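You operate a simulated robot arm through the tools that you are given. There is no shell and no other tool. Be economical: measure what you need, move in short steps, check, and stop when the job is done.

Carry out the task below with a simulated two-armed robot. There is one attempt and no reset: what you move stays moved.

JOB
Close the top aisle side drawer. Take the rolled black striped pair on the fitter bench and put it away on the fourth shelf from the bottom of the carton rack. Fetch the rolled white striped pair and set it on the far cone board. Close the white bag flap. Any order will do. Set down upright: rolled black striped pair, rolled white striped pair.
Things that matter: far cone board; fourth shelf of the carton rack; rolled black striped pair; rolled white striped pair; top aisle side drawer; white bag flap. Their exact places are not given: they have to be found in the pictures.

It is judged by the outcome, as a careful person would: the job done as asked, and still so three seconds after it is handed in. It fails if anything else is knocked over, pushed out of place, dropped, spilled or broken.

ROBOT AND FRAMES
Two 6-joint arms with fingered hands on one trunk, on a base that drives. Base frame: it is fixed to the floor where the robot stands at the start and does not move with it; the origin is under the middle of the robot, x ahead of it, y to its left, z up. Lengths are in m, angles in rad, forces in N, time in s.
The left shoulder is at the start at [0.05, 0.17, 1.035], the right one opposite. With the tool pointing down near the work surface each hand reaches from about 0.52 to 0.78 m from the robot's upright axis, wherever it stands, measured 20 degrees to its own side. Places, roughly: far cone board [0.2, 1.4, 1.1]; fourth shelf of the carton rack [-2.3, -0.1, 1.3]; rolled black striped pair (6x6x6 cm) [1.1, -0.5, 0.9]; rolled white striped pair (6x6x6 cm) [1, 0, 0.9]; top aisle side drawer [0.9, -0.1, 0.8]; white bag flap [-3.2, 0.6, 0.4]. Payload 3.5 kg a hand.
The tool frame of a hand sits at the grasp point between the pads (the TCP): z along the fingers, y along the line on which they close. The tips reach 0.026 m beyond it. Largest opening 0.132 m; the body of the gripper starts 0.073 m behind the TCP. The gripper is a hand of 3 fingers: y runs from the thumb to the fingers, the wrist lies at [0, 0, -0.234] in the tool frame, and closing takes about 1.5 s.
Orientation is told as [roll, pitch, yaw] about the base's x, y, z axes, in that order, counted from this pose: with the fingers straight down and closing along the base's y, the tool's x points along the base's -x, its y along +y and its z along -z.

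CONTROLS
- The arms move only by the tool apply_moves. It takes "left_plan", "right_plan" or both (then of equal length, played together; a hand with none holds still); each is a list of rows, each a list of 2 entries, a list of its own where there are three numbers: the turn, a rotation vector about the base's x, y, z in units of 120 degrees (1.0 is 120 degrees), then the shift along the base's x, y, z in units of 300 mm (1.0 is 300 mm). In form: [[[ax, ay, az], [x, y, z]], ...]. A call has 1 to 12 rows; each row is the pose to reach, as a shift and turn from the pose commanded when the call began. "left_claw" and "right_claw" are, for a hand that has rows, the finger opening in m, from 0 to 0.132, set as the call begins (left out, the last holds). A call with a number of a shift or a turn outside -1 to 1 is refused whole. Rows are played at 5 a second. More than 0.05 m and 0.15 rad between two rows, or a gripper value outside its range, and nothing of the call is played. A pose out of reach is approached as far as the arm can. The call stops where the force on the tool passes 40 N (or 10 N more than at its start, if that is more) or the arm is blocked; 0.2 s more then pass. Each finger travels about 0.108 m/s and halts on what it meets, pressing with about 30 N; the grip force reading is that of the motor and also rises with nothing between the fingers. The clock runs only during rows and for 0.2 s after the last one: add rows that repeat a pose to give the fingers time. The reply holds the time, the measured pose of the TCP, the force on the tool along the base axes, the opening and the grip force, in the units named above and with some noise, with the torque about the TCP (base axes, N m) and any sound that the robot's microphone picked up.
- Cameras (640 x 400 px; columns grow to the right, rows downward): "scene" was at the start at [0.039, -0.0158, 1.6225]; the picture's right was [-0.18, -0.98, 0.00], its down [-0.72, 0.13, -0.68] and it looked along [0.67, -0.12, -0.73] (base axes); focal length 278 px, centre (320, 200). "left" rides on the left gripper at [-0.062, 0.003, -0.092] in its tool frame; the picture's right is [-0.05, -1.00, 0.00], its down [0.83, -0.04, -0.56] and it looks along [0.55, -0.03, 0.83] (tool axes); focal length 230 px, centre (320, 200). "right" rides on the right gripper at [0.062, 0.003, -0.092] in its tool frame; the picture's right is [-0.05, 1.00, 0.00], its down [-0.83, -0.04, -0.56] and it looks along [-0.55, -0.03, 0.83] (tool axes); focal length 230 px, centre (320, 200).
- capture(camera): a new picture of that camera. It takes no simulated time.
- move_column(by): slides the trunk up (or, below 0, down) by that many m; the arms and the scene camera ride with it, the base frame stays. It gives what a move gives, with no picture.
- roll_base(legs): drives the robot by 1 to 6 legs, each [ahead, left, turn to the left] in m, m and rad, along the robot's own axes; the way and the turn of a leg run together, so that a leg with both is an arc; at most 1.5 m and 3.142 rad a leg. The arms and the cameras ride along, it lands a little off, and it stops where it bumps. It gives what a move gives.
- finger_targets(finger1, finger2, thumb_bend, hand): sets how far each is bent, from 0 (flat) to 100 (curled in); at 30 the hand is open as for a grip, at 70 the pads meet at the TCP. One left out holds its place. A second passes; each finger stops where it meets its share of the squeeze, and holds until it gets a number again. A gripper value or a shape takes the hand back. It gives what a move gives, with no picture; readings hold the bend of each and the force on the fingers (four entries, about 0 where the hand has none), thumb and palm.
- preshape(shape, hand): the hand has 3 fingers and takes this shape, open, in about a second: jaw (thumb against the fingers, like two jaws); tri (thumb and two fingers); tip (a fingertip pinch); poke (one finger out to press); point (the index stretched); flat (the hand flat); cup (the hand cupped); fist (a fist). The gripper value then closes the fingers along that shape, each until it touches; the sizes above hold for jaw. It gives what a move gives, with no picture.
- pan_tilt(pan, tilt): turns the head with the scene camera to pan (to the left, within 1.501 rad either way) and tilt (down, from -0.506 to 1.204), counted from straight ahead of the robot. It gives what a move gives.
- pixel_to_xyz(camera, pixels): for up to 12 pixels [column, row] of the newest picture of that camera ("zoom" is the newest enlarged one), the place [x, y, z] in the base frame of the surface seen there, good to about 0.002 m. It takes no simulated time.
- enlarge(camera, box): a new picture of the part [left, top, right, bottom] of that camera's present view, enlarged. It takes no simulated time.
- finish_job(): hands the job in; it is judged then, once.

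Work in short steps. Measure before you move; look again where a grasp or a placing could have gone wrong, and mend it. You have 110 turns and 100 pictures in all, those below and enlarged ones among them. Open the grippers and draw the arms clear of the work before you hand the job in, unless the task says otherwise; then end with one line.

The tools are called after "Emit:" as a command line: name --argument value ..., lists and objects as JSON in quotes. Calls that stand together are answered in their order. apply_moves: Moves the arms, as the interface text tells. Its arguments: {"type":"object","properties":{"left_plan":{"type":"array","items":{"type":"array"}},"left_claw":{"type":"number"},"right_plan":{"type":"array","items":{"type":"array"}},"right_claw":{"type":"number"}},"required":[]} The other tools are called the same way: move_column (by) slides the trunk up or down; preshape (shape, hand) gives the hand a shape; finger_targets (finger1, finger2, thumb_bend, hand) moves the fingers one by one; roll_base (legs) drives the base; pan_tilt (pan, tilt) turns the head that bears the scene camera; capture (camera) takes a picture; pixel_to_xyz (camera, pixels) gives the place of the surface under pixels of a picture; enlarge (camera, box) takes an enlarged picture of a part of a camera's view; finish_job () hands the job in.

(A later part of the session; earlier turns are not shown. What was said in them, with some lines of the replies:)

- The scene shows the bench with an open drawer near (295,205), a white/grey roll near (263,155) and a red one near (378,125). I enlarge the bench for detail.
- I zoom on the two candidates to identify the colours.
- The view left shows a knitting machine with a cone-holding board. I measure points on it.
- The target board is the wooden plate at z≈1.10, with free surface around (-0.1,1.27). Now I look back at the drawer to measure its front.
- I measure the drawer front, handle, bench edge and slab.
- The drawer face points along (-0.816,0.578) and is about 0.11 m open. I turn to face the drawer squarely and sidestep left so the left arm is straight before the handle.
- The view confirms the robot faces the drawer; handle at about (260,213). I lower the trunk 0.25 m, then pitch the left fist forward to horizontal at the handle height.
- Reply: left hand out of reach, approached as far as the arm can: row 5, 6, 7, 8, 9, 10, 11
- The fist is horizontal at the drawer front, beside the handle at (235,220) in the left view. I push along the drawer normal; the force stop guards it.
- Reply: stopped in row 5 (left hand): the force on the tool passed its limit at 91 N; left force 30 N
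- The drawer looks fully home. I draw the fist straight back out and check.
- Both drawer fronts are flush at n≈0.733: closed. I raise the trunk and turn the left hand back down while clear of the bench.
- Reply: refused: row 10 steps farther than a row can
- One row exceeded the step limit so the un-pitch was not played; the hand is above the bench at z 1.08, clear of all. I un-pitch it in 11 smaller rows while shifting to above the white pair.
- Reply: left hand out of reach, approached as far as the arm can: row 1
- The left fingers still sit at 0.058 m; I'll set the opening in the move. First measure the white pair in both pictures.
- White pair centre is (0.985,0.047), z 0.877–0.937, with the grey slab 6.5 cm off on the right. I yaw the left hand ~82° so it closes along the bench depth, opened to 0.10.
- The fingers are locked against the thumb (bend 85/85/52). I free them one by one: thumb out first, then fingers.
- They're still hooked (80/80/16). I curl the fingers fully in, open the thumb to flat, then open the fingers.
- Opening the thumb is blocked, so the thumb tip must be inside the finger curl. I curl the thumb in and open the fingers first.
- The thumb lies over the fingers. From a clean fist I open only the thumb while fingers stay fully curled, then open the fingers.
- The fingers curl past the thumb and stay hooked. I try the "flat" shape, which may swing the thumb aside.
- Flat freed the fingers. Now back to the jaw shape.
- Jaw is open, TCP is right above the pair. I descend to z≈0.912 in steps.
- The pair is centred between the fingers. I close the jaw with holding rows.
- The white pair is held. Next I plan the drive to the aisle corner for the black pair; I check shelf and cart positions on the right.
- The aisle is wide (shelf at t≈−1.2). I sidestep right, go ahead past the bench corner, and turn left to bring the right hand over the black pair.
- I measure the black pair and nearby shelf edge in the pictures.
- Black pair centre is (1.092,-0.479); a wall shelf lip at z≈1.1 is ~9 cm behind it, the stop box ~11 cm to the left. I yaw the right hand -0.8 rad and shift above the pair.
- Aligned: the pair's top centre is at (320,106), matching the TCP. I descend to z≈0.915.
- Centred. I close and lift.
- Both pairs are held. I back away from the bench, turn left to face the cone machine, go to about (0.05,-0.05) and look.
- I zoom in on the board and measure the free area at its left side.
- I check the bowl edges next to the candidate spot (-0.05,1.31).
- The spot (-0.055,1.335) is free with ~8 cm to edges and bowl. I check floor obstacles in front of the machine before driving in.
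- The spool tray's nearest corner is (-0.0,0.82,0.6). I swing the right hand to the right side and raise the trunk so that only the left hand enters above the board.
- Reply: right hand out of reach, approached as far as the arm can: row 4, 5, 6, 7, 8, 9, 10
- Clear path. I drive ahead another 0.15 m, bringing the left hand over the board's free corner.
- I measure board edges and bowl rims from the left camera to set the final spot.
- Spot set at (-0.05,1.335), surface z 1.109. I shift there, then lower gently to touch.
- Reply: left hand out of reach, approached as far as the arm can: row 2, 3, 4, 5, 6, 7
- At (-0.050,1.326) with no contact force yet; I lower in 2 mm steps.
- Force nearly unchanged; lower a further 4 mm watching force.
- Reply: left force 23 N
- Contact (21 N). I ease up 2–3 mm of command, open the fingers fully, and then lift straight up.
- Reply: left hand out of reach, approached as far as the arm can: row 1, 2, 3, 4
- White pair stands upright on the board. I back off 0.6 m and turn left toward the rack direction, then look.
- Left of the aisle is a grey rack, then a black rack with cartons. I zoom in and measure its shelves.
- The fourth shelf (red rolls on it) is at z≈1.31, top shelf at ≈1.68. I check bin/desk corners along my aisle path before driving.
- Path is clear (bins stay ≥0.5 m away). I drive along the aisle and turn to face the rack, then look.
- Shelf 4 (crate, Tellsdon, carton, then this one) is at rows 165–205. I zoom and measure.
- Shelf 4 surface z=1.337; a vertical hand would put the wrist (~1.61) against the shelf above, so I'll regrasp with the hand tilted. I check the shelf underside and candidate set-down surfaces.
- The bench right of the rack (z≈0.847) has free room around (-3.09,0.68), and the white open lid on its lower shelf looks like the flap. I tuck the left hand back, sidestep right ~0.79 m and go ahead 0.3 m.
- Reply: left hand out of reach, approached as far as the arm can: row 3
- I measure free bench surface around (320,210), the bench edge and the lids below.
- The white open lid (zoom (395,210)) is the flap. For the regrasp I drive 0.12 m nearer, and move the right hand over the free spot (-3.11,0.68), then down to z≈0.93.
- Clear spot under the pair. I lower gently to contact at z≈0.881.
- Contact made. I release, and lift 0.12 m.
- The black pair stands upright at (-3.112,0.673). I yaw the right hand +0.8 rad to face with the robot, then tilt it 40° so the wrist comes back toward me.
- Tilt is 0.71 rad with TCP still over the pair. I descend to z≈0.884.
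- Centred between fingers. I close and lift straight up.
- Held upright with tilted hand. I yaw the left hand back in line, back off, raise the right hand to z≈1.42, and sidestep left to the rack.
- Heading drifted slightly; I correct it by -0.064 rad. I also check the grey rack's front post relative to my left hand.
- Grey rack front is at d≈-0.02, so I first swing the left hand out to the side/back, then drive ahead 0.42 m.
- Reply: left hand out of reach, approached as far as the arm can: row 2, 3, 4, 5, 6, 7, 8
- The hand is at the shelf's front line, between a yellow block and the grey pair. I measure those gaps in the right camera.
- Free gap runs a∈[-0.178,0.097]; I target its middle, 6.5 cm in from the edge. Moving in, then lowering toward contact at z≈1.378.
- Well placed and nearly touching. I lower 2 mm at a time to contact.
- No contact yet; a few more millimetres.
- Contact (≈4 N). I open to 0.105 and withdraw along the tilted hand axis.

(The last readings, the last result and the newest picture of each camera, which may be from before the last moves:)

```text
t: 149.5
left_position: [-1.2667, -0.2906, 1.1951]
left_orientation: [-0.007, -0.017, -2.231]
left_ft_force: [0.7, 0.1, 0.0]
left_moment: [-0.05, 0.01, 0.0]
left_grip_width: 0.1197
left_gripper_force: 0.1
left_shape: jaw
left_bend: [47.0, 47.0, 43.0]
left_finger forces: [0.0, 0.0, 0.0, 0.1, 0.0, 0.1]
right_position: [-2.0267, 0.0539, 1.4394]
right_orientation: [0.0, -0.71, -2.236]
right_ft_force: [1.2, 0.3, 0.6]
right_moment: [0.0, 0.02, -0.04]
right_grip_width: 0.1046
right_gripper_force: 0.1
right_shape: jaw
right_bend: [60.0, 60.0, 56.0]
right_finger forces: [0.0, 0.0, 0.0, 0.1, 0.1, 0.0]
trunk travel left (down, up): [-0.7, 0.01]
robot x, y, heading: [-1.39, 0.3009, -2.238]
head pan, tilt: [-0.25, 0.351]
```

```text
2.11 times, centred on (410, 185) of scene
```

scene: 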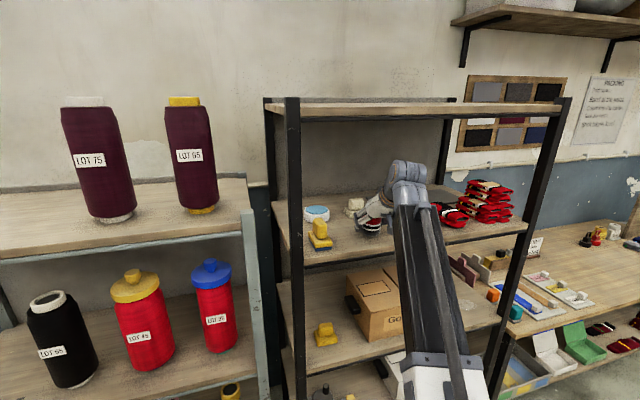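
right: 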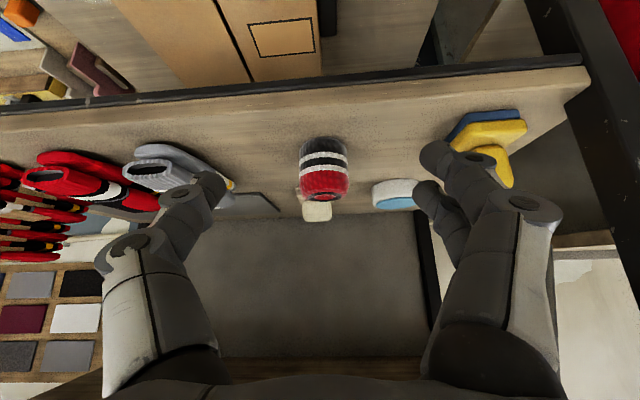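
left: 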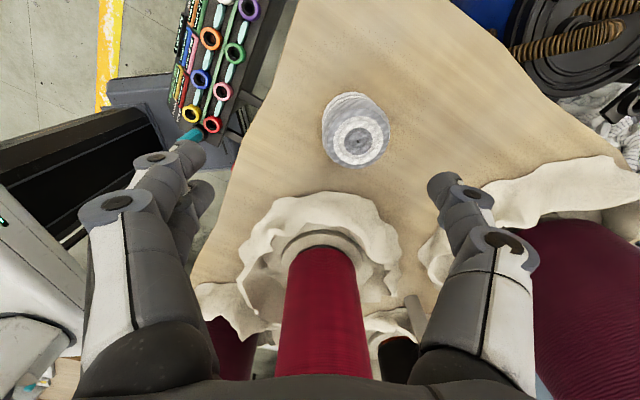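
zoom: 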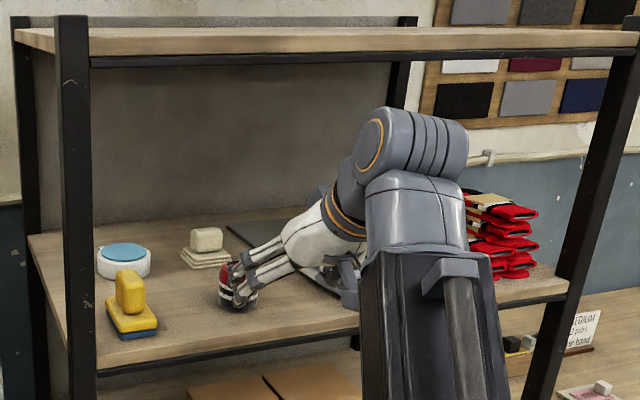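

The black pair stands upright on shelf 4. I back off, sidestep right to the bench, lower the trunk and look at the white flap.

Emit:
roll_base --legs '[[-0.5, 0, 0], [0, -1.38, 0]]'

Emit:
move_column --by -0.5

Emit:
pan_tilt --pan -0.2 --tilt 0.5

Emit:
capture --camera "scene"

```text
t: 154.7
left_position: [-1.2082, 0.3076, 1.1971]
left_orientation: [-0.01, -0.018, -2.237]
left_ft_force: [0.1, 0.0, 0.2]
left_moment: [-0.01, 0.01, -0.01]
left_grip_width: 0.1198
left_gripper_force: 0.0
left_shape: jaw
left_bend: [47.0, 47.0, 43.0]
left_finger forces: [0.0, 0.0, 0.0, 0.0, 0.0, 0.0]
right_position: [-1.966, 0.6546, 1.4396]
right_orientation: [0.002, -0.711, -2.245]
right_ft_force: [-0.9, 0.1, -0.5]
right_moment: [-0.02, -0.05, -0.03]
right_grip_width: 0.1048
right_gripper_force: 0.0
right_shape: jaw
right_bend: [60.0, 60.0, 56.0]
right_finger forces: [0.0, 0.0, 0.1, 0.0, 0.0, 0.0]
trunk travel left (down, up): [-0.7, 0.01]
robot x, y, heading: [-1.3217, 0.9008, -2.244]
head pan, tilt: [-0.25, 0.351]
stopped in leg 2: the robot was blocked; the commanded pose is now the measured one
```

```text
refused: -0.5 is not a number from -0.4 to 0.4
```

```text
t: 155.4
left_position: [-1.2069, 0.3062, 1.1953]
left_orientation: [-0.007, -0.016, -2.239]
left_ft_force: [0.4, -0.3, 0.2]
left_moment: [-0.03, -0.02, 0.02]
left_grip_width: 0.1197
left_gripper_force: 0.2
left_shape: jaw
left_bend: [47.0, 47.0, 43.0]
left_finger forces: [0.0, 0.0, 0.0, 0.1, 0.0, 0.0]
right_position: [-1.9639, 0.6526, 1.4383]
right_orientation: [0.002, -0.711, -2.244]
right_ft_force: [-0.6, -1.1, -0.2]
right_moment: [0.01, 0.0, 0.02]
right_grip_width: 0.1047
right_gripper_force: 0.2
right_shape: jaw
right_bend: [60.0, 60.0, 56.0]
right_finger forces: [0.0, 0.0, 0.0, 0.0, 0.0, 0.0]
trunk travel left (down, up): [-0.7, 0.01]
robot x, y, heading: [-1.3223, 0.8985, -2.242]
head pan, tilt: [-0.201, 0.499]
```

```text
32 pictures are left
```

scene: 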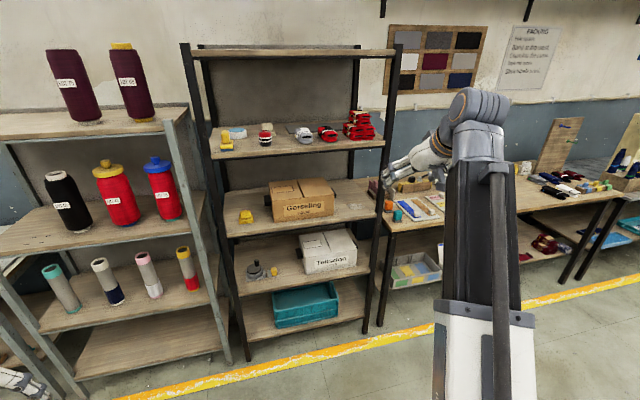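

The base bumped something behind-right (likely the blue bin). I move ahead 0.27 m away from it and look at the bin.

Emit:
roll_base --legs '[[0.27, 0, 0]]'

Emit:
pan_tilt --pan -1.5 --tilt 0.8

Emit:
capture --camera "scene"

```text
t: 157.3
left_position: [-1.3795, 0.0941, 1.1956]
left_orientation: [-0.007, -0.016, -2.245]
left_ft_force: [0.1, 0.2, 0.5]
left_moment: [0.0, 0.0, 0.01]
left_grip_width: 0.1199
left_gripper_force: 0.1
left_shape: jaw
left_bend: [47.0, 47.0, 43.0]
left_finger forces: [0.0, 0.1, 0.0, 0.0, 0.0, 0.0]
right_position: [-2.1331, 0.4487, 1.439]
right_orientation: [0.0, -0.712, -2.254]
right_ft_force: [0.6, -0.4, 0.2]
right_moment: [-0.01, -0.01, 0.01]
right_grip_width: 0.1044
right_gripper_force: 0.1
right_shape: jaw
right_bend: [60.0, 60.0, 56.0]
right_finger forces: [0.0, 0.0, 0.0, 0.0, 0.0, 0.1]
trunk travel left (down, up): [-0.7, 0.01]
robot x, y, heading: [-1.4927, 0.6855, -2.253]
head pan, tilt: [-0.201, 0.499]
```

```text
t: 158.8
left_position: [-1.3796, 0.096, 1.196]
left_orientation: [-0.007, -0.016, -2.247]
left_ft_force: [0.0, 0.2, -0.4]
left_moment: [-0.02, 0.0, -0.02]
left_grip_width: 0.1198
left_gripper_force: 0.1
left_shape: jaw
left_bend: [47.0, 47.0, 43.0]
left_finger forces: [0.0, 0.0, 0.1, 0.0, 0.1, 0.0]
right_position: [-2.1331, 0.449, 1.4404]
right_orientation: [-0.002, -0.711, -2.254]
right_ft_force: [0.9, 0.2, 0.6]
right_moment: [0.0, -0.02, 0.01]
right_grip_width: 0.1049
right_gripper_force: 0.0
right_shape: jaw
right_bend: [60.0, 60.0, 56.0]
right_finger forces: [0.0, 0.0, 0.0, 0.0, 0.1, 0.0]
trunk travel left (down, up): [-0.7, 0.01]
robot x, y, heading: [-1.4901, 0.6889, -2.255]
head pan, tilt: [-1.499, 0.799]
```

```text
31 pictures are left
```

scene: 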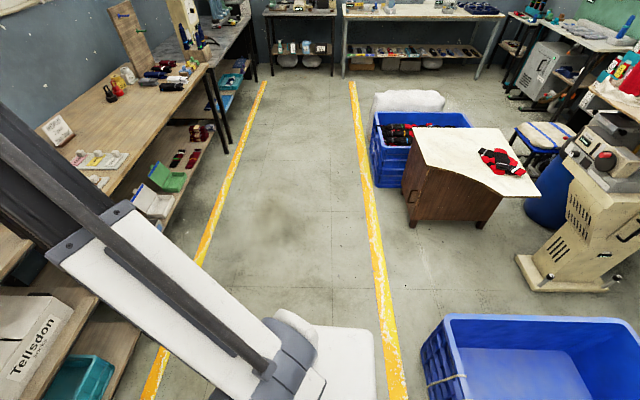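

I check the bin's present position against earlier measurements (edge from (-1.145,1.20) to (-1.586,1.518)).

Emit:
pixel_to_xyz --camera "scene" --pixels '[[428, 345], [447, 318], [435, 380], [455, 390], [422, 360], [600, 318]]'

```text
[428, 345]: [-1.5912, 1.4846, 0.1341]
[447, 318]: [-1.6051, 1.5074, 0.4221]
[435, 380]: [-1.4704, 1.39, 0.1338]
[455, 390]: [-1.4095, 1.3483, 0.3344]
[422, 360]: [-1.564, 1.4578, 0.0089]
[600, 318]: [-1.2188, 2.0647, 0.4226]
```

The bin corner matches its earlier place, so it was not shifted. I sidestep right 1.03 m at this safer distance and lower the trunk in two steps.

Emit:
roll_base --legs '[[0, 0, 0.025], [0, -1.03, 0]]'

Emit:
move_column --by -0.4

Emit:
pan_tilt --pan -0.25 --tilt 0.6

Emit:
capture --camera "scene"

```text
t: 164.3
left_position: [-2.1604, 0.71, 1.1964]
left_orientation: [-0.007, -0.015, -2.219]
left_ft_force: [-0.8, -0.7, 0.7]
left_moment: [0.02, -0.01, 0.0]
left_grip_width: 0.1198
left_gripper_force: 0.1
left_shape: jaw
left_bend: [47.0, 47.0, 43.0]
left_finger forces: [0.0, 0.0, 0.1, 0.0, 0.1, 0.1]
right_position: [-2.9237, 1.0447, 1.4392]
right_orientation: [0.0, -0.711, -2.228]
right_ft_force: [-0.1, 0.1, -0.3]
right_moment: [0.02, -0.01, -0.03]
right_grip_width: 0.1045
right_gripper_force: 0.1
right_shape: jaw
right_bend: [60.0, 60.0, 56.0]
right_finger forces: [0.0, 0.0, 0.1, 0.0, 0.1, 0.0]
trunk travel left (down, up): [-0.7, 0.01]
robot x, y, heading: [-2.2891, 1.3052, -2.226]
head pan, tilt: [-1.499, 0.799]
```

```text
t: 168.2
left_position: [-2.1606, 0.7098, 0.7949]
left_orientation: [-0.006, -0.016, -2.22]
left_ft_force: [-0.2, 0.1, 0.3]
left_moment: [-0.01, -0.01, -0.01]
left_grip_width: 0.1197
left_gripper_force: 0.0
left_shape: jaw
left_bend: [47.0, 47.0, 43.0]
left_finger forces: [0.1, 0.0, 0.0, 0.0, 0.0, 0.1]
right_position: [-2.923, 1.0455, 1.0394]
right_orientation: [0.001, -0.71, -2.227]
right_ft_force: [-0.6, -0.6, -0.2]
right_moment: [0.02, 0.02, -0.02]
right_grip_width: 0.1048
right_gripper_force: 0.0
right_shape: jaw
right_bend: [60.0, 60.0, 56.0]
right_finger forces: [0.0, 0.0, 0.1, 0.1, 0.0, 0.1]
trunk travel left (down, up): [-0.3, 0.41]
robot x, y, heading: [-2.2894, 1.3046, -2.225]
head pan, tilt: [-1.499, 0.799]
```

```text
t: 169.6
left_position: [-2.1604, 0.7105, 0.7951]
left_orientation: [-0.008, -0.015, -2.22]
left_ft_force: [0.7, 0.0, 0.0]
left_moment: [-0.04, 0.02, -0.02]
left_grip_width: 0.12
left_gripper_force: 0.1
left_shape: jaw
left_bend: [47.0, 47.0, 43.0]
left_finger forces: [0.0, 0.0, 0.0, 0.1, 0.0, 0.0]
right_position: [-2.9244, 1.0432, 1.0387]
right_orientation: [0.0, -0.711, -2.225]
right_ft_force: [-0.5, 0.8, -0.3]
right_moment: [0.0, 0.0, -0.05]
right_grip_width: 0.1046
right_gripper_force: 0.1
right_shape: jaw
right_bend: [60.0, 60.0, 56.0]
right_finger forces: [0.0, 0.0, 0.0, 0.0, 0.0, 0.0]
trunk travel left (down, up): [-0.3, 0.41]
robot x, y, heading: [-2.2881, 1.3017, -2.226]
head pan, tilt: [-0.25, 0.6]
```

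```text
30 pictures are left
```

scene: 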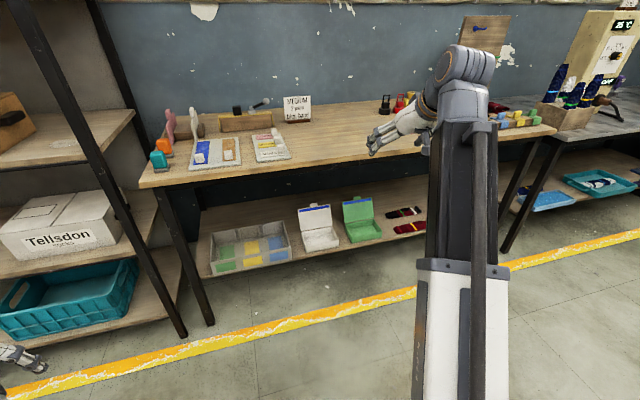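

The white open box with its raised lid is at (318,228). I enlarge and measure it.

Emit:
enlarge --camera "scene" --box '[270, 180, 400, 265]'

Emit:
pixel_to_xyz --camera "zoom" --pixels '[[145, 125], [290, 110], [150, 180], [170, 232], [300, 212], [330, 280], [180, 310], [340, 310], [240, 255], [225, 150], [185, 335], [230, 285]]'

```text
4.71 times, centred on (335, 222) of scene
```

zoom: 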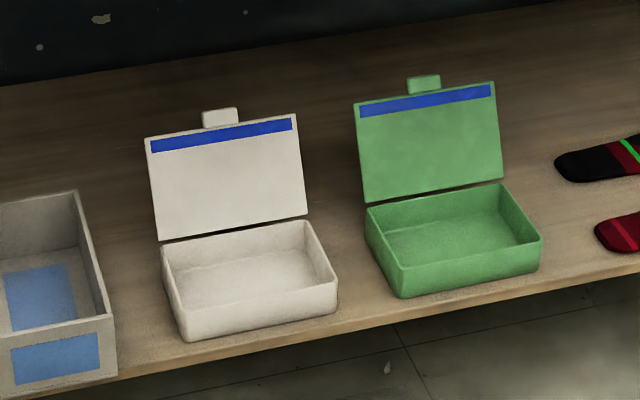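

```text
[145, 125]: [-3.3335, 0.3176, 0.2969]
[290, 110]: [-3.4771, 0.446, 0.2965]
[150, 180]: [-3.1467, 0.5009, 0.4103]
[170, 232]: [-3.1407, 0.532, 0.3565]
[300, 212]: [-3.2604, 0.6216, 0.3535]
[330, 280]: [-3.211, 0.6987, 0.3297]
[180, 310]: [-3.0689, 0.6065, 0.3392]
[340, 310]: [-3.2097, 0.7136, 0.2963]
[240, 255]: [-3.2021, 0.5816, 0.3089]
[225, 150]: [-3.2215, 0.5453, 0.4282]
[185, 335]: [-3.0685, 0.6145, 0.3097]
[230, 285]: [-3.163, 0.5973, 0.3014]
```

The lid is hinged at the box's back rim (z≈0.355), leaning back; top near z≈0.44, d≈0.29. I plan to hook behind it with closed fingers from above; I check the lid tab top and bench underside heights.

Emit:
pixel_to_xyz --camera "zoom" --pixels '[[220, 112], [220, 122], [160, 143], [285, 120], [298, 150], [155, 165], [203, 118], [237, 113]]'

Emit:
pixel_to_xyz --camera "scene" --pixels '[[250, 172], [250, 177], [320, 160], [320, 164], [330, 252], [400, 235]]'

```text
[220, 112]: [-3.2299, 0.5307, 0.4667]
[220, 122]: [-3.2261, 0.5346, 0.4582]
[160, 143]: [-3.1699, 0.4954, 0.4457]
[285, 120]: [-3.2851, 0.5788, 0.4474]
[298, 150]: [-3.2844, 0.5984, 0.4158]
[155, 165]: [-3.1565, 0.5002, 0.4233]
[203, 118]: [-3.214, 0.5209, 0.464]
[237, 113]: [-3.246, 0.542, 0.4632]
```

```text
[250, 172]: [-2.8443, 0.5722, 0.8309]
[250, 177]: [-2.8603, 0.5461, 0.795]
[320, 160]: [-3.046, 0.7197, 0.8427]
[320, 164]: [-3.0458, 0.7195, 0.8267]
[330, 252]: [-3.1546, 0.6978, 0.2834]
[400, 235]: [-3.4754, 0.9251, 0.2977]
```

Plan: drop the trunk to its low end so the arm comes from below the bench top (underside ≈0.80), reduce tilt to ~25°, close fingers, and tuck the left hand back.

Emit:
move_column --by -0.3

Emit:
apply_moves --left_plan '[[[0, 0, 0], [0.1, 0.04, 0]], [[0, 0, 0], [0.2, 0.08, 0]], [[0, 0, 0], [0.3, 0.12, 0]], [[0, 0, 0], [0.4, 0.16, 0]], [[0, 0, 0], [0.5, 0.2, 0]], [[0, 0, 0], [0.5, 0.2, 0]], [[0, 0, 0], [0.5, 0.2, 0]], [[0, 0, 0], [0.5, 0.2, 0]]]' --right_plan '[[[0.025, -0.02, 0], [0, 0, -0.1]], [[0.05, -0.04, 0], [0, 0, -0.2]], [[0.075, -0.06, 0], [0, 0, -0.3]], [[0.102, -0.079, 0], [0, 0, -0.4]], [[0.102, -0.079, 0], [0, 0, -0.5]], [[0.102, -0.079, 0], [0, 0, -0.6]], [[0.102, -0.079, 0], [0, 0, -0.71]], [[0.102, -0.079, 0], [0, 0, -0.817]]]' --right_claw 0.0

Emit:
capture --camera "right"

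Emit:
capture --camera "scene"

```text
t: 172.6
left_position: [-2.1601, 0.71, 0.496]
left_orientation: [-0.009, -0.015, -2.219]
left_ft_force: [0.2, 0.2, 0.6]
left_moment: [-0.02, 0.01, -0.02]
left_grip_width: 0.1198
left_gripper_force: 0.1
left_shape: jaw
left_bend: [47.0, 47.0, 43.0]
left_finger forces: [0.0, 0.0, 0.0, 0.0, 0.0, 0.0]
right_position: [-2.9242, 1.0443, 0.7397]
right_orientation: [0.0, -0.709, -2.227]
right_ft_force: [-0.2, 0.4, 0.4]
right_moment: [-0.01, 0.0, 0.02]
right_grip_width: 0.1046
right_gripper_force: 0.1
right_shape: jaw
right_bend: [60.0, 60.0, 56.0]
right_finger forces: [0.0, 0.0, 0.0, 0.0, 0.0, 0.0]
trunk travel left (down, up): [0.0, 0.71]
robot x, y, heading: [-2.2882, 1.3008, -2.223]
head pan, tilt: [-0.25, 0.6]
```

```text
t: 174.4
left_position: [-2.0084, 0.7658, 0.4851]
left_orientation: [-0.004, -0.019, -2.22]
left_ft_force: [0.8, -0.5, 0.1]
left_moment: [0.0, 0.03, 0.04]
left_grip_width: 0.1197
left_gripper_force: 0.0
left_shape: jaw
left_bend: [47.0, 47.0, 43.0]
left_finger forces: [0.1, 0.0, 0.0, 0.0, 0.0, 0.1]
left hand out of reach, approached as far as the arm can: row 1, 2, 3, 4, 5, 6, 7, 8
right_position: [-2.9228, 1.044, 0.4942]
right_orientation: [0.002, -0.44, -2.227]
right_ft_force: [0.9, -0.4, 0.5]
right_moment: [0.01, 0.0, -0.02]
right_grip_width: 0.0
right_gripper_force: 29.7
right_shape: jaw
right_bend: [67.0, 67.0, 67.0]
right_finger forces: [0.0, 0.0, 0.0, 0.1, 0.1, 0.0]
trunk travel left (down, up): [0.0, 0.71]
robot x, y, heading: [-2.2856, 1.3025, -2.226]
head pan, tilt: [-0.25, 0.6]
```

```text
28 pictures are left
```

right: 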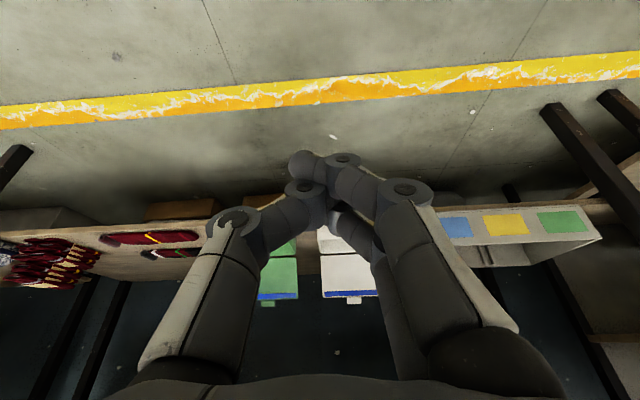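

```text
27 pictures are left
```

scene: 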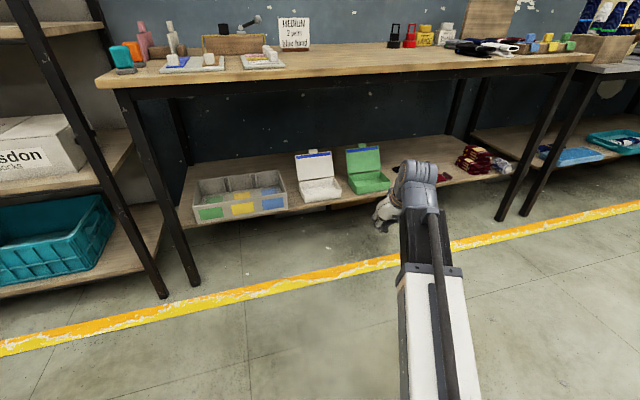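

View is clear. I sidestep left 0.11 m and drive ahead 0.42 m so the hand passes under the bench edge above the box.

Emit:
roll_base --legs '[[0, 0.11, 0], [0.42, 0, 0]]'

Emit:
capture --camera "scene"

Emit:
capture --camera "right"

```text
t: 177.8
left_position: [-2.1727, 0.3695, 0.4856]
left_orientation: [-0.003, -0.019, -2.219]
left_ft_force: [-0.8, 0.1, 0.0]
left_moment: [-0.01, 0.02, -0.02]
left_grip_width: 0.1198
left_gripper_force: 0.1
left_shape: jaw
left_bend: [47.0, 47.0, 43.0]
left_finger forces: [0.0, 0.1, 0.1, 0.1, 0.1, 0.0]
right_position: [-3.0866, 0.6459, 0.4948]
right_orientation: [0.002, -0.441, -2.225]
right_ft_force: [0.5, 0.1, -0.1]
right_moment: [-0.01, 0.01, 0.02]
right_grip_width: 0.0001
right_gripper_force: 30.5
right_shape: jaw
right_bend: [67.0, 67.0, 67.0]
right_finger forces: [0.0, 0.0, 0.1, 0.0, 0.1, 0.0]
trunk travel left (down, up): [0.0, 0.71]
robot x, y, heading: [-2.4521, 0.9011, -2.219]
head pan, tilt: [-0.25, 0.6]
```

```text
26 pictures are left
```

scene: 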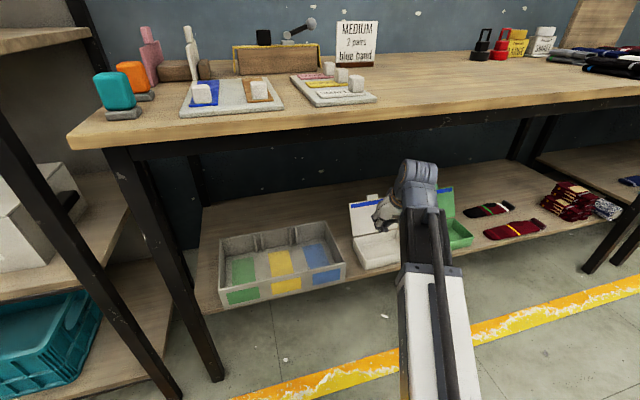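

```text
25 pictures are left
```

right: 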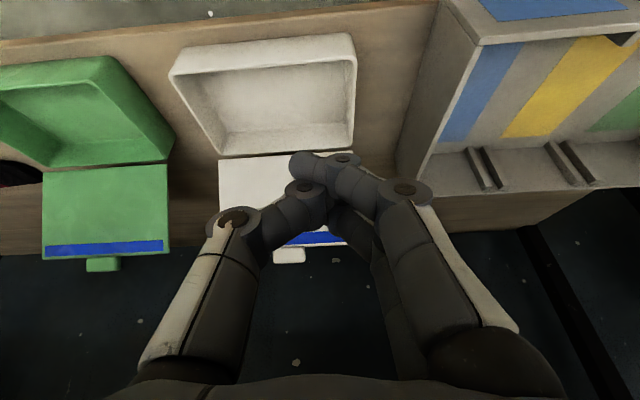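

The hand is above the white box (TCP d=0.12, a=1.156), wrist under the bench top. I advance 0.226 m at slightly higher z to pass over and behind the lid.

Emit:
apply_moves --right_plan '[[[0, 0, 0], [-0.077, -0.099, 0.035]], [[0, 0, 0], [-0.154, -0.198, 0.035]], [[0, 0, 0], [-0.231, -0.298, 0.035]], [[0, 0, 0], [-0.308, -0.397, 0.035]], [[0, 0, 0], [-0.385, -0.496, 0.035]], [[0, 0, 0], [-0.462, -0.595, 0.035]]]'

Emit:
capture --camera "right"

Emit:
enlarge --camera "scene" --box '[300, 120, 500, 280]'

```text
t: 179.2
left_position: [-2.1736, 0.3709, 0.4857]
left_orientation: [-0.003, -0.019, -2.221]
left_ft_force: [-1.0, -0.6, -0.9]
left_moment: [-0.01, -0.02, -0.02]
left_grip_width: 0.1197
left_gripper_force: 0.1
left_shape: jaw
left_bend: [47.0, 47.0, 43.0]
left_finger forces: [0.1, 0.0, 0.0, 0.0, 0.0, 0.0]
right_position: [-3.2076, 0.4811, 0.5001]
right_orientation: [0.002, -0.444, -2.226]
right_ft_force: [-0.1, -0.1, -0.4]
right_moment: [0.0, 0.01, -0.01]
right_grip_width: 0.0
right_gripper_force: 29.9
right_shape: jaw
right_bend: [67.0, 67.0, 67.0]
right_finger forces: [0.1, 0.0, 0.0, 0.0, 0.0, 0.0]
right hand out of reach, approached as far as the arm can: row 6
trunk travel left (down, up): [0.0, 0.71]
robot x, y, heading: [-2.451, 0.9032, -2.222]
head pan, tilt: [-0.25, 0.6]
```

```text
24 pictures are left
```

right: 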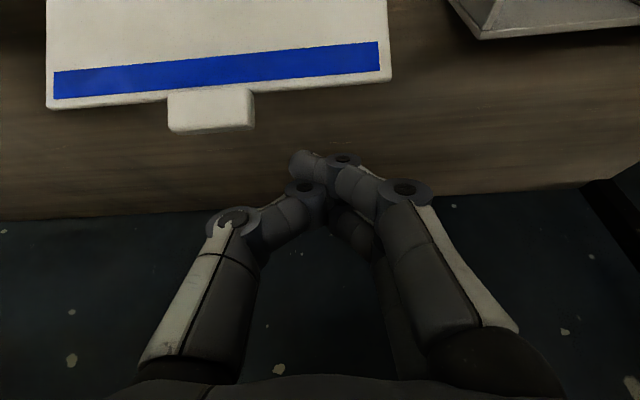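

```text
2.50 times, centred on (400, 200) of scene
```

zoom: 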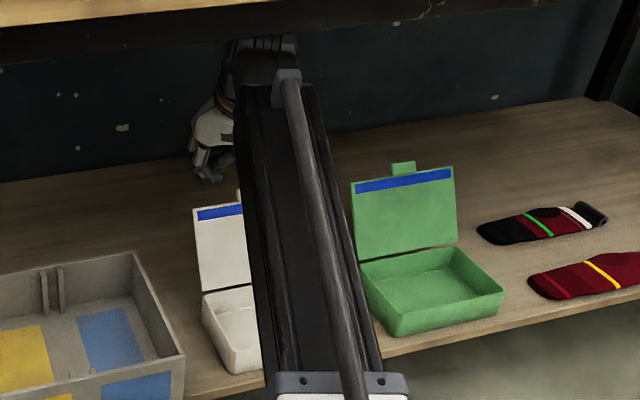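

The tip is past the lid's top edge (row 90 vs tip row 155). I roll ahead 3 cm for margin, then lower the fingertip ~7 cm behind the lid.

Emit:
roll_base --legs '[[0.03, 0, 0]]'

Emit:
apply_moves --right_plan '[[[0, 0, 0], [0, 0, -0.06]], [[0, 0, 0], [0, 0, -0.12]], [[0, 0, 0], [0, 0, -0.18]], [[0, 0, 0], [0, 0, -0.235]]]'

Emit:
capture --camera "right"

```text
t: 180.0
left_position: [-2.1914, 0.3455, 0.486]
left_orientation: [-0.005, -0.019, -2.22]
left_ft_force: [0.3, 0.7, -0.5]
left_moment: [0.05, 0.03, 0.03]
left_grip_width: 0.1199
left_gripper_force: 0.0
left_shape: jaw
left_bend: [47.0, 47.0, 43.0]
left_finger forces: [0.0, 0.0, 0.0, 0.1, 0.1, 0.0]
right_position: [-3.226, 0.4564, 0.4988]
right_orientation: [0.002, -0.442, -2.227]
right_ft_force: [-0.2, -0.3, 0.4]
right_moment: [0.0, 0.0, -0.03]
right_grip_width: 0.0
right_gripper_force: 29.7
right_shape: jaw
right_bend: [67.0, 67.0, 67.0]
right_finger forces: [0.1, 0.0, 0.0, 0.0, 0.0, 0.1]
trunk travel left (down, up): [0.0, 0.71]
robot x, y, heading: [-2.4736, 0.88, -2.219]
head pan, tilt: [-0.25, 0.6]
```

```text
t: 181.0
left_position: [-2.192, 0.3456, 0.4845]
left_orientation: [-0.003, -0.018, -2.221]
left_ft_force: [0.6, -0.7, 0.7]
left_moment: [0.0, 0.0, -0.04]
left_grip_width: 0.1199
left_gripper_force: 0.1
left_shape: jaw
left_bend: [47.0, 47.0, 43.0]
left_finger forces: [0.0, 0.0, 0.0, 0.0, 0.1, 0.0]
right_position: [-3.2276, 0.4562, 0.431]
right_orientation: [0.001, -0.441, -2.225]
right_ft_force: [-0.7, -0.8, 0.2]
right_moment: [0.01, 0.02, 0.01]
right_grip_width: 0.0
right_gripper_force: 30.2
right_shape: jaw
right_bend: [67.0, 67.0, 67.0]
right_finger forces: [0.1, 0.0, 0.1, 0.1, 0.1, 0.0]
trunk travel left (down, up): [0.0, 0.71]
robot x, y, heading: [-2.4704, 0.8802, -2.221]
head pan, tilt: [-0.25, 0.6]
```

```text
22 pictures are left
```

right: 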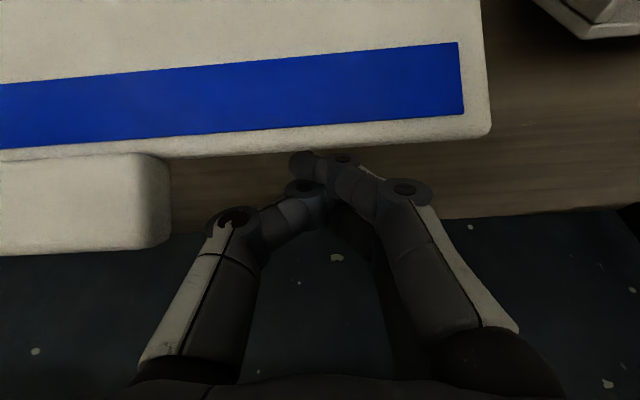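

The fingertip is now behind the lid. I pull it back toward me in 3 cm steps to swing the lid over.

Emit:
apply_moves --right_plan '[[[0, 0, 0], [0.061, 0.079, 0]], [[0, 0, 0], [0.122, 0.158, 0]], [[0, 0, 0], [0.183, 0.237, 0]], [[0, 0, 0], [0.244, 0.316, 0]], [[0, 0, 0], [0.305, 0.395, 0]], [[0, 0, 0], [0.366, 0.474, 0]], [[0, 0, 0], [0.427, 0.553, 0]]]'

Emit:
capture --camera "right"

Emit:
enlarge --camera "scene" --box '[300, 120, 500, 280]'

```text
t: 182.6
left_position: [-2.1908, 0.3452, 0.4853]
left_orientation: [-0.003, -0.019, -2.219]
left_ft_force: [1.2, -1.1, -0.3]
left_moment: [-0.01, 0.0, -0.02]
left_grip_width: 0.1197
left_gripper_force: 0.2
left_shape: jaw
left_bend: [47.0, 47.0, 43.0]
left_finger forces: [0.1, 0.0, 0.0, 0.0, 0.0, 0.0]
right_position: [-3.0977, 0.6232, 0.4274]
right_orientation: [0.003, -0.442, -2.226]
right_ft_force: [0.1, 0.2, 1.6]
right_moment: [0.01, 0.01, 0.01]
right_grip_width: 0.0
right_gripper_force: 30.3
right_shape: jaw
right_bend: [67.0, 67.0, 67.0]
right_finger forces: [0.1, 0.1, 0.0, 0.1, 0.0, 0.1]
trunk travel left (down, up): [0.0, 0.71]
robot x, y, heading: [-2.4705, 0.8816, -2.222]
head pan, tilt: [-0.25, 0.6]
```

```text
21 pictures are left
```

right: 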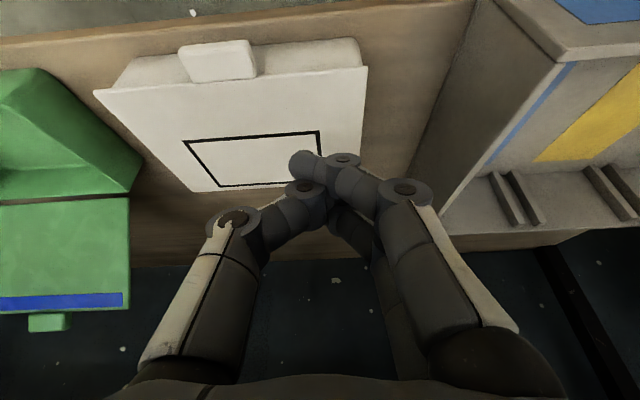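

```text
2.50 times, centred on (400, 200) of scene
```

zoom: 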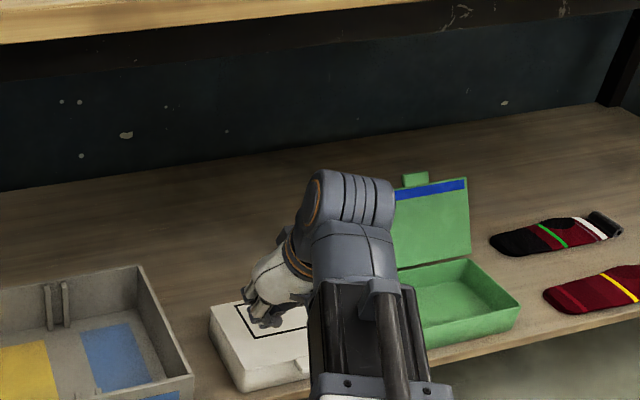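

The lid swung over and lies on the box. I measure its slope to see whether it's fully shut.

Emit:
pixel_to_xyz --camera "right" --pixels '[[120, 97], [360, 75], [240, 100], [170, 150], [205, 185], [270, 165], [340, 130], [215, 60], [320, 60]]'

```text
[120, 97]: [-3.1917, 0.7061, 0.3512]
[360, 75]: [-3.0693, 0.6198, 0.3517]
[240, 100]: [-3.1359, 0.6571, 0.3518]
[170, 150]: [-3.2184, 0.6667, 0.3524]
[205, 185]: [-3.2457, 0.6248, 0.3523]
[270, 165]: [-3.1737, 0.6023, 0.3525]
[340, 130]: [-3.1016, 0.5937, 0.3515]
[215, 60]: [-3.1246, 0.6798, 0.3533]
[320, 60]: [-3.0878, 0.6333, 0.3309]
```

The lid is flat at z≈0.352 all over: the flap is closed. I back straight out 0.45 m, open the right fingers, raise the trunk, and look.

Emit:
roll_base --legs '[[-0.45, 0, 0]]'

Emit:
apply_moves --right_plan '[[[0, 0, 0], [0, 0, 0.1]], [[0, 0, 0], [0, 0, 0.2]], [[0, 0, 0], [0, 0, 0.2]], [[0, 0, 0], [0, 0, 0.2]], [[0, 0, 0], [0, 0, 0.2]]]' --right_claw 0.12

Emit:
move_column --by 0.4

Emit:
pan_tilt --pan 0.1 --tilt 0.45

Emit:
capture --camera "scene"

```text
t: 185.3
left_position: [-1.9162, 0.7062, 0.4863]
left_orientation: [-0.004, -0.018, -2.223]
left_ft_force: [-0.4, -0.4, -0.1]
left_moment: [-0.04, 0.01, 0.03]
left_grip_width: 0.1196
left_gripper_force: 0.1
left_shape: jaw
left_bend: [47.0, 47.0, 43.0]
left_finger forces: [0.0, 0.0, 0.0, 0.0, 0.1, 0.1]
right_position: [-2.822, 0.9863, 0.4276]
right_orientation: [0.0, -0.44, -2.229]
right_ft_force: [0.4, 0.5, -0.5]
right_moment: [0.02, 0.0, 0.0]
right_grip_width: 0.0002
right_gripper_force: 30.3
right_shape: jaw
right_bend: [67.0, 67.0, 67.0]
right_finger forces: [0.1, 0.0, 0.1, 0.0, 0.0, 0.0]
trunk travel left (down, up): [0.0, 0.71]
robot x, y, heading: [-2.1925, 1.2407, -2.227]
head pan, tilt: [-0.25, 0.6]
```

```text
t: 186.5
left_position: [-1.9157, 0.7056, 0.4859]
left_orientation: [-0.005, -0.02, -2.222]
left_ft_force: [-0.6, 0.8, 0.4]
left_moment: [0.01, 0.01, -0.01]
left_grip_width: 0.1196
left_gripper_force: 0.0
left_shape: jaw
left_bend: [47.0, 47.0, 43.0]
left_finger forces: [0.0, 0.1, 0.1, 0.1, 0.1, 0.0]
right_position: [-2.8219, 0.9859, 0.487]
right_orientation: [0.001, -0.441, -2.23]
right_ft_force: [-0.3, 0.0, -0.1]
right_moment: [-0.04, 0.0, -0.04]
right_grip_width: 0.12
right_gripper_force: 0.1
right_shape: jaw
right_bend: [47.0, 47.0, 43.0]
right_finger forces: [0.1, 0.1, 0.0, 0.0, 0.0, 0.1]
trunk travel left (down, up): [0.0, 0.71]
robot x, y, heading: [-2.1911, 1.2422, -2.23]
head pan, tilt: [-0.25, 0.6]
```

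```text
t: 190.4
left_position: [-1.917, 0.7058, 0.8861]
left_orientation: [-0.004, -0.019, -2.224]
left_ft_force: [0.2, 0.2, -0.3]
left_moment: [0.01, -0.01, -0.02]
left_grip_width: 0.12
left_gripper_force: 0.1
left_shape: jaw
left_bend: [47.0, 47.0, 43.0]
left_finger forces: [0.0, 0.0, 0.1, 0.0, 0.1, 0.0]
right_position: [-2.8222, 0.9865, 0.8872]
right_orientation: [0.002, -0.443, -2.229]
right_ft_force: [-0.5, -0.1, 0.5]
right_moment: [0.03, -0.01, 0.04]
right_grip_width: 0.1197
right_gripper_force: 0.1
right_shape: jaw
right_bend: [47.0, 47.0, 43.0]
right_finger forces: [0.0, 0.1, 0.0, 0.0, 0.0, 0.1]
trunk travel left (down, up): [-0.4, 0.31]
robot x, y, heading: [-2.1974, 1.24, -2.229]
head pan, tilt: [-0.25, 0.6]
```

```text
t: 191.2
left_position: [-1.916, 0.7052, 0.8869]
left_orientation: [-0.003, -0.02, -2.224]
left_ft_force: [0.0, 0.2, -0.4]
left_moment: [-0.03, -0.02, -0.02]
left_grip_width: 0.1197
left_gripper_force: 0.0
left_shape: jaw
left_bend: [47.0, 47.0, 43.0]
left_finger forces: [0.0, 0.0, 0.1, 0.0, 0.0, 0.0]
right_position: [-2.8225, 0.9856, 0.8876]
right_orientation: [0.003, -0.442, -2.231]
right_ft_force: [0.8, -0.9, 0.3]
right_moment: [0.0, -0.01, 0.0]
right_grip_width: 0.1198
right_gripper_force: 0.0
right_shape: jaw
right_bend: [47.0, 47.0, 43.0]
right_finger forces: [0.1, 0.0, 0.1, 0.0, 0.0, 0.0]
trunk travel left (down, up): [-0.4, 0.31]
robot x, y, heading: [-2.1939, 1.2463, -2.226]
head pan, tilt: [0.099, 0.45]
```

```text
19 pictures are left
```

scene: 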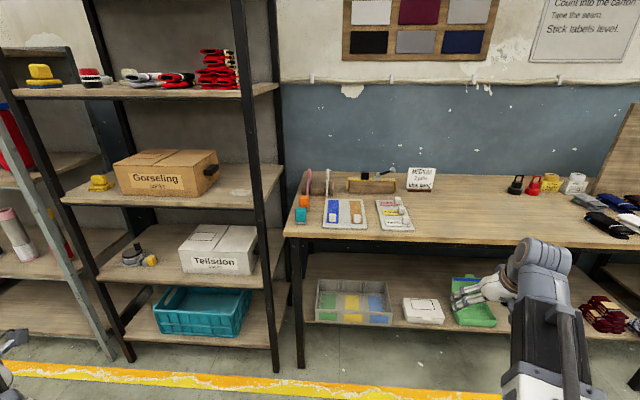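

The white box is shut at (423,310) and the pair stands on shelf 4 at (92,78). A last zoom on both.

Emit:
enlarge --camera "scene" --box '[20, 40, 180, 140]'

Emit:
enlarge --camera "scene" --box '[300, 260, 500, 350]'

```text
4.00 times, centred on (100, 90) of scene
```

zoom: 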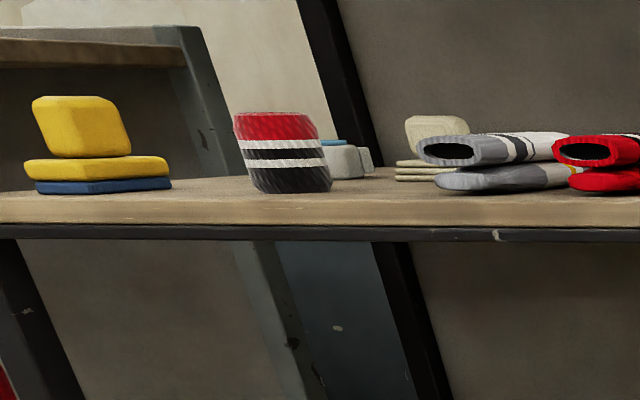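

```text
3.20 times, centred on (400, 305) of scene
```

zoom: 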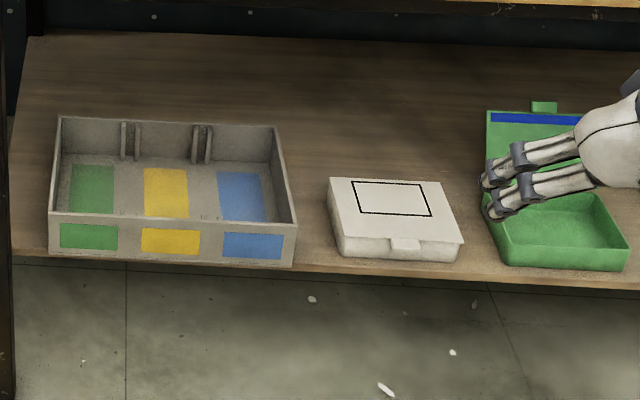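

Everything is in its asked state, both grippers are open and the arms are clear; I hand the job in.

Emit:
finish_job

```text
The job is handed in.
```

The job is handed in with all four parts done. The top aisle side drawer is closed. The black striped pair stands upright on the fourth shelf of the carton rack, and the white striped pair stands upright on the far cone board. The white bag flap is shut. While driving, the base bumped something, probably the blue bin; its corner measured in the same place before and after.
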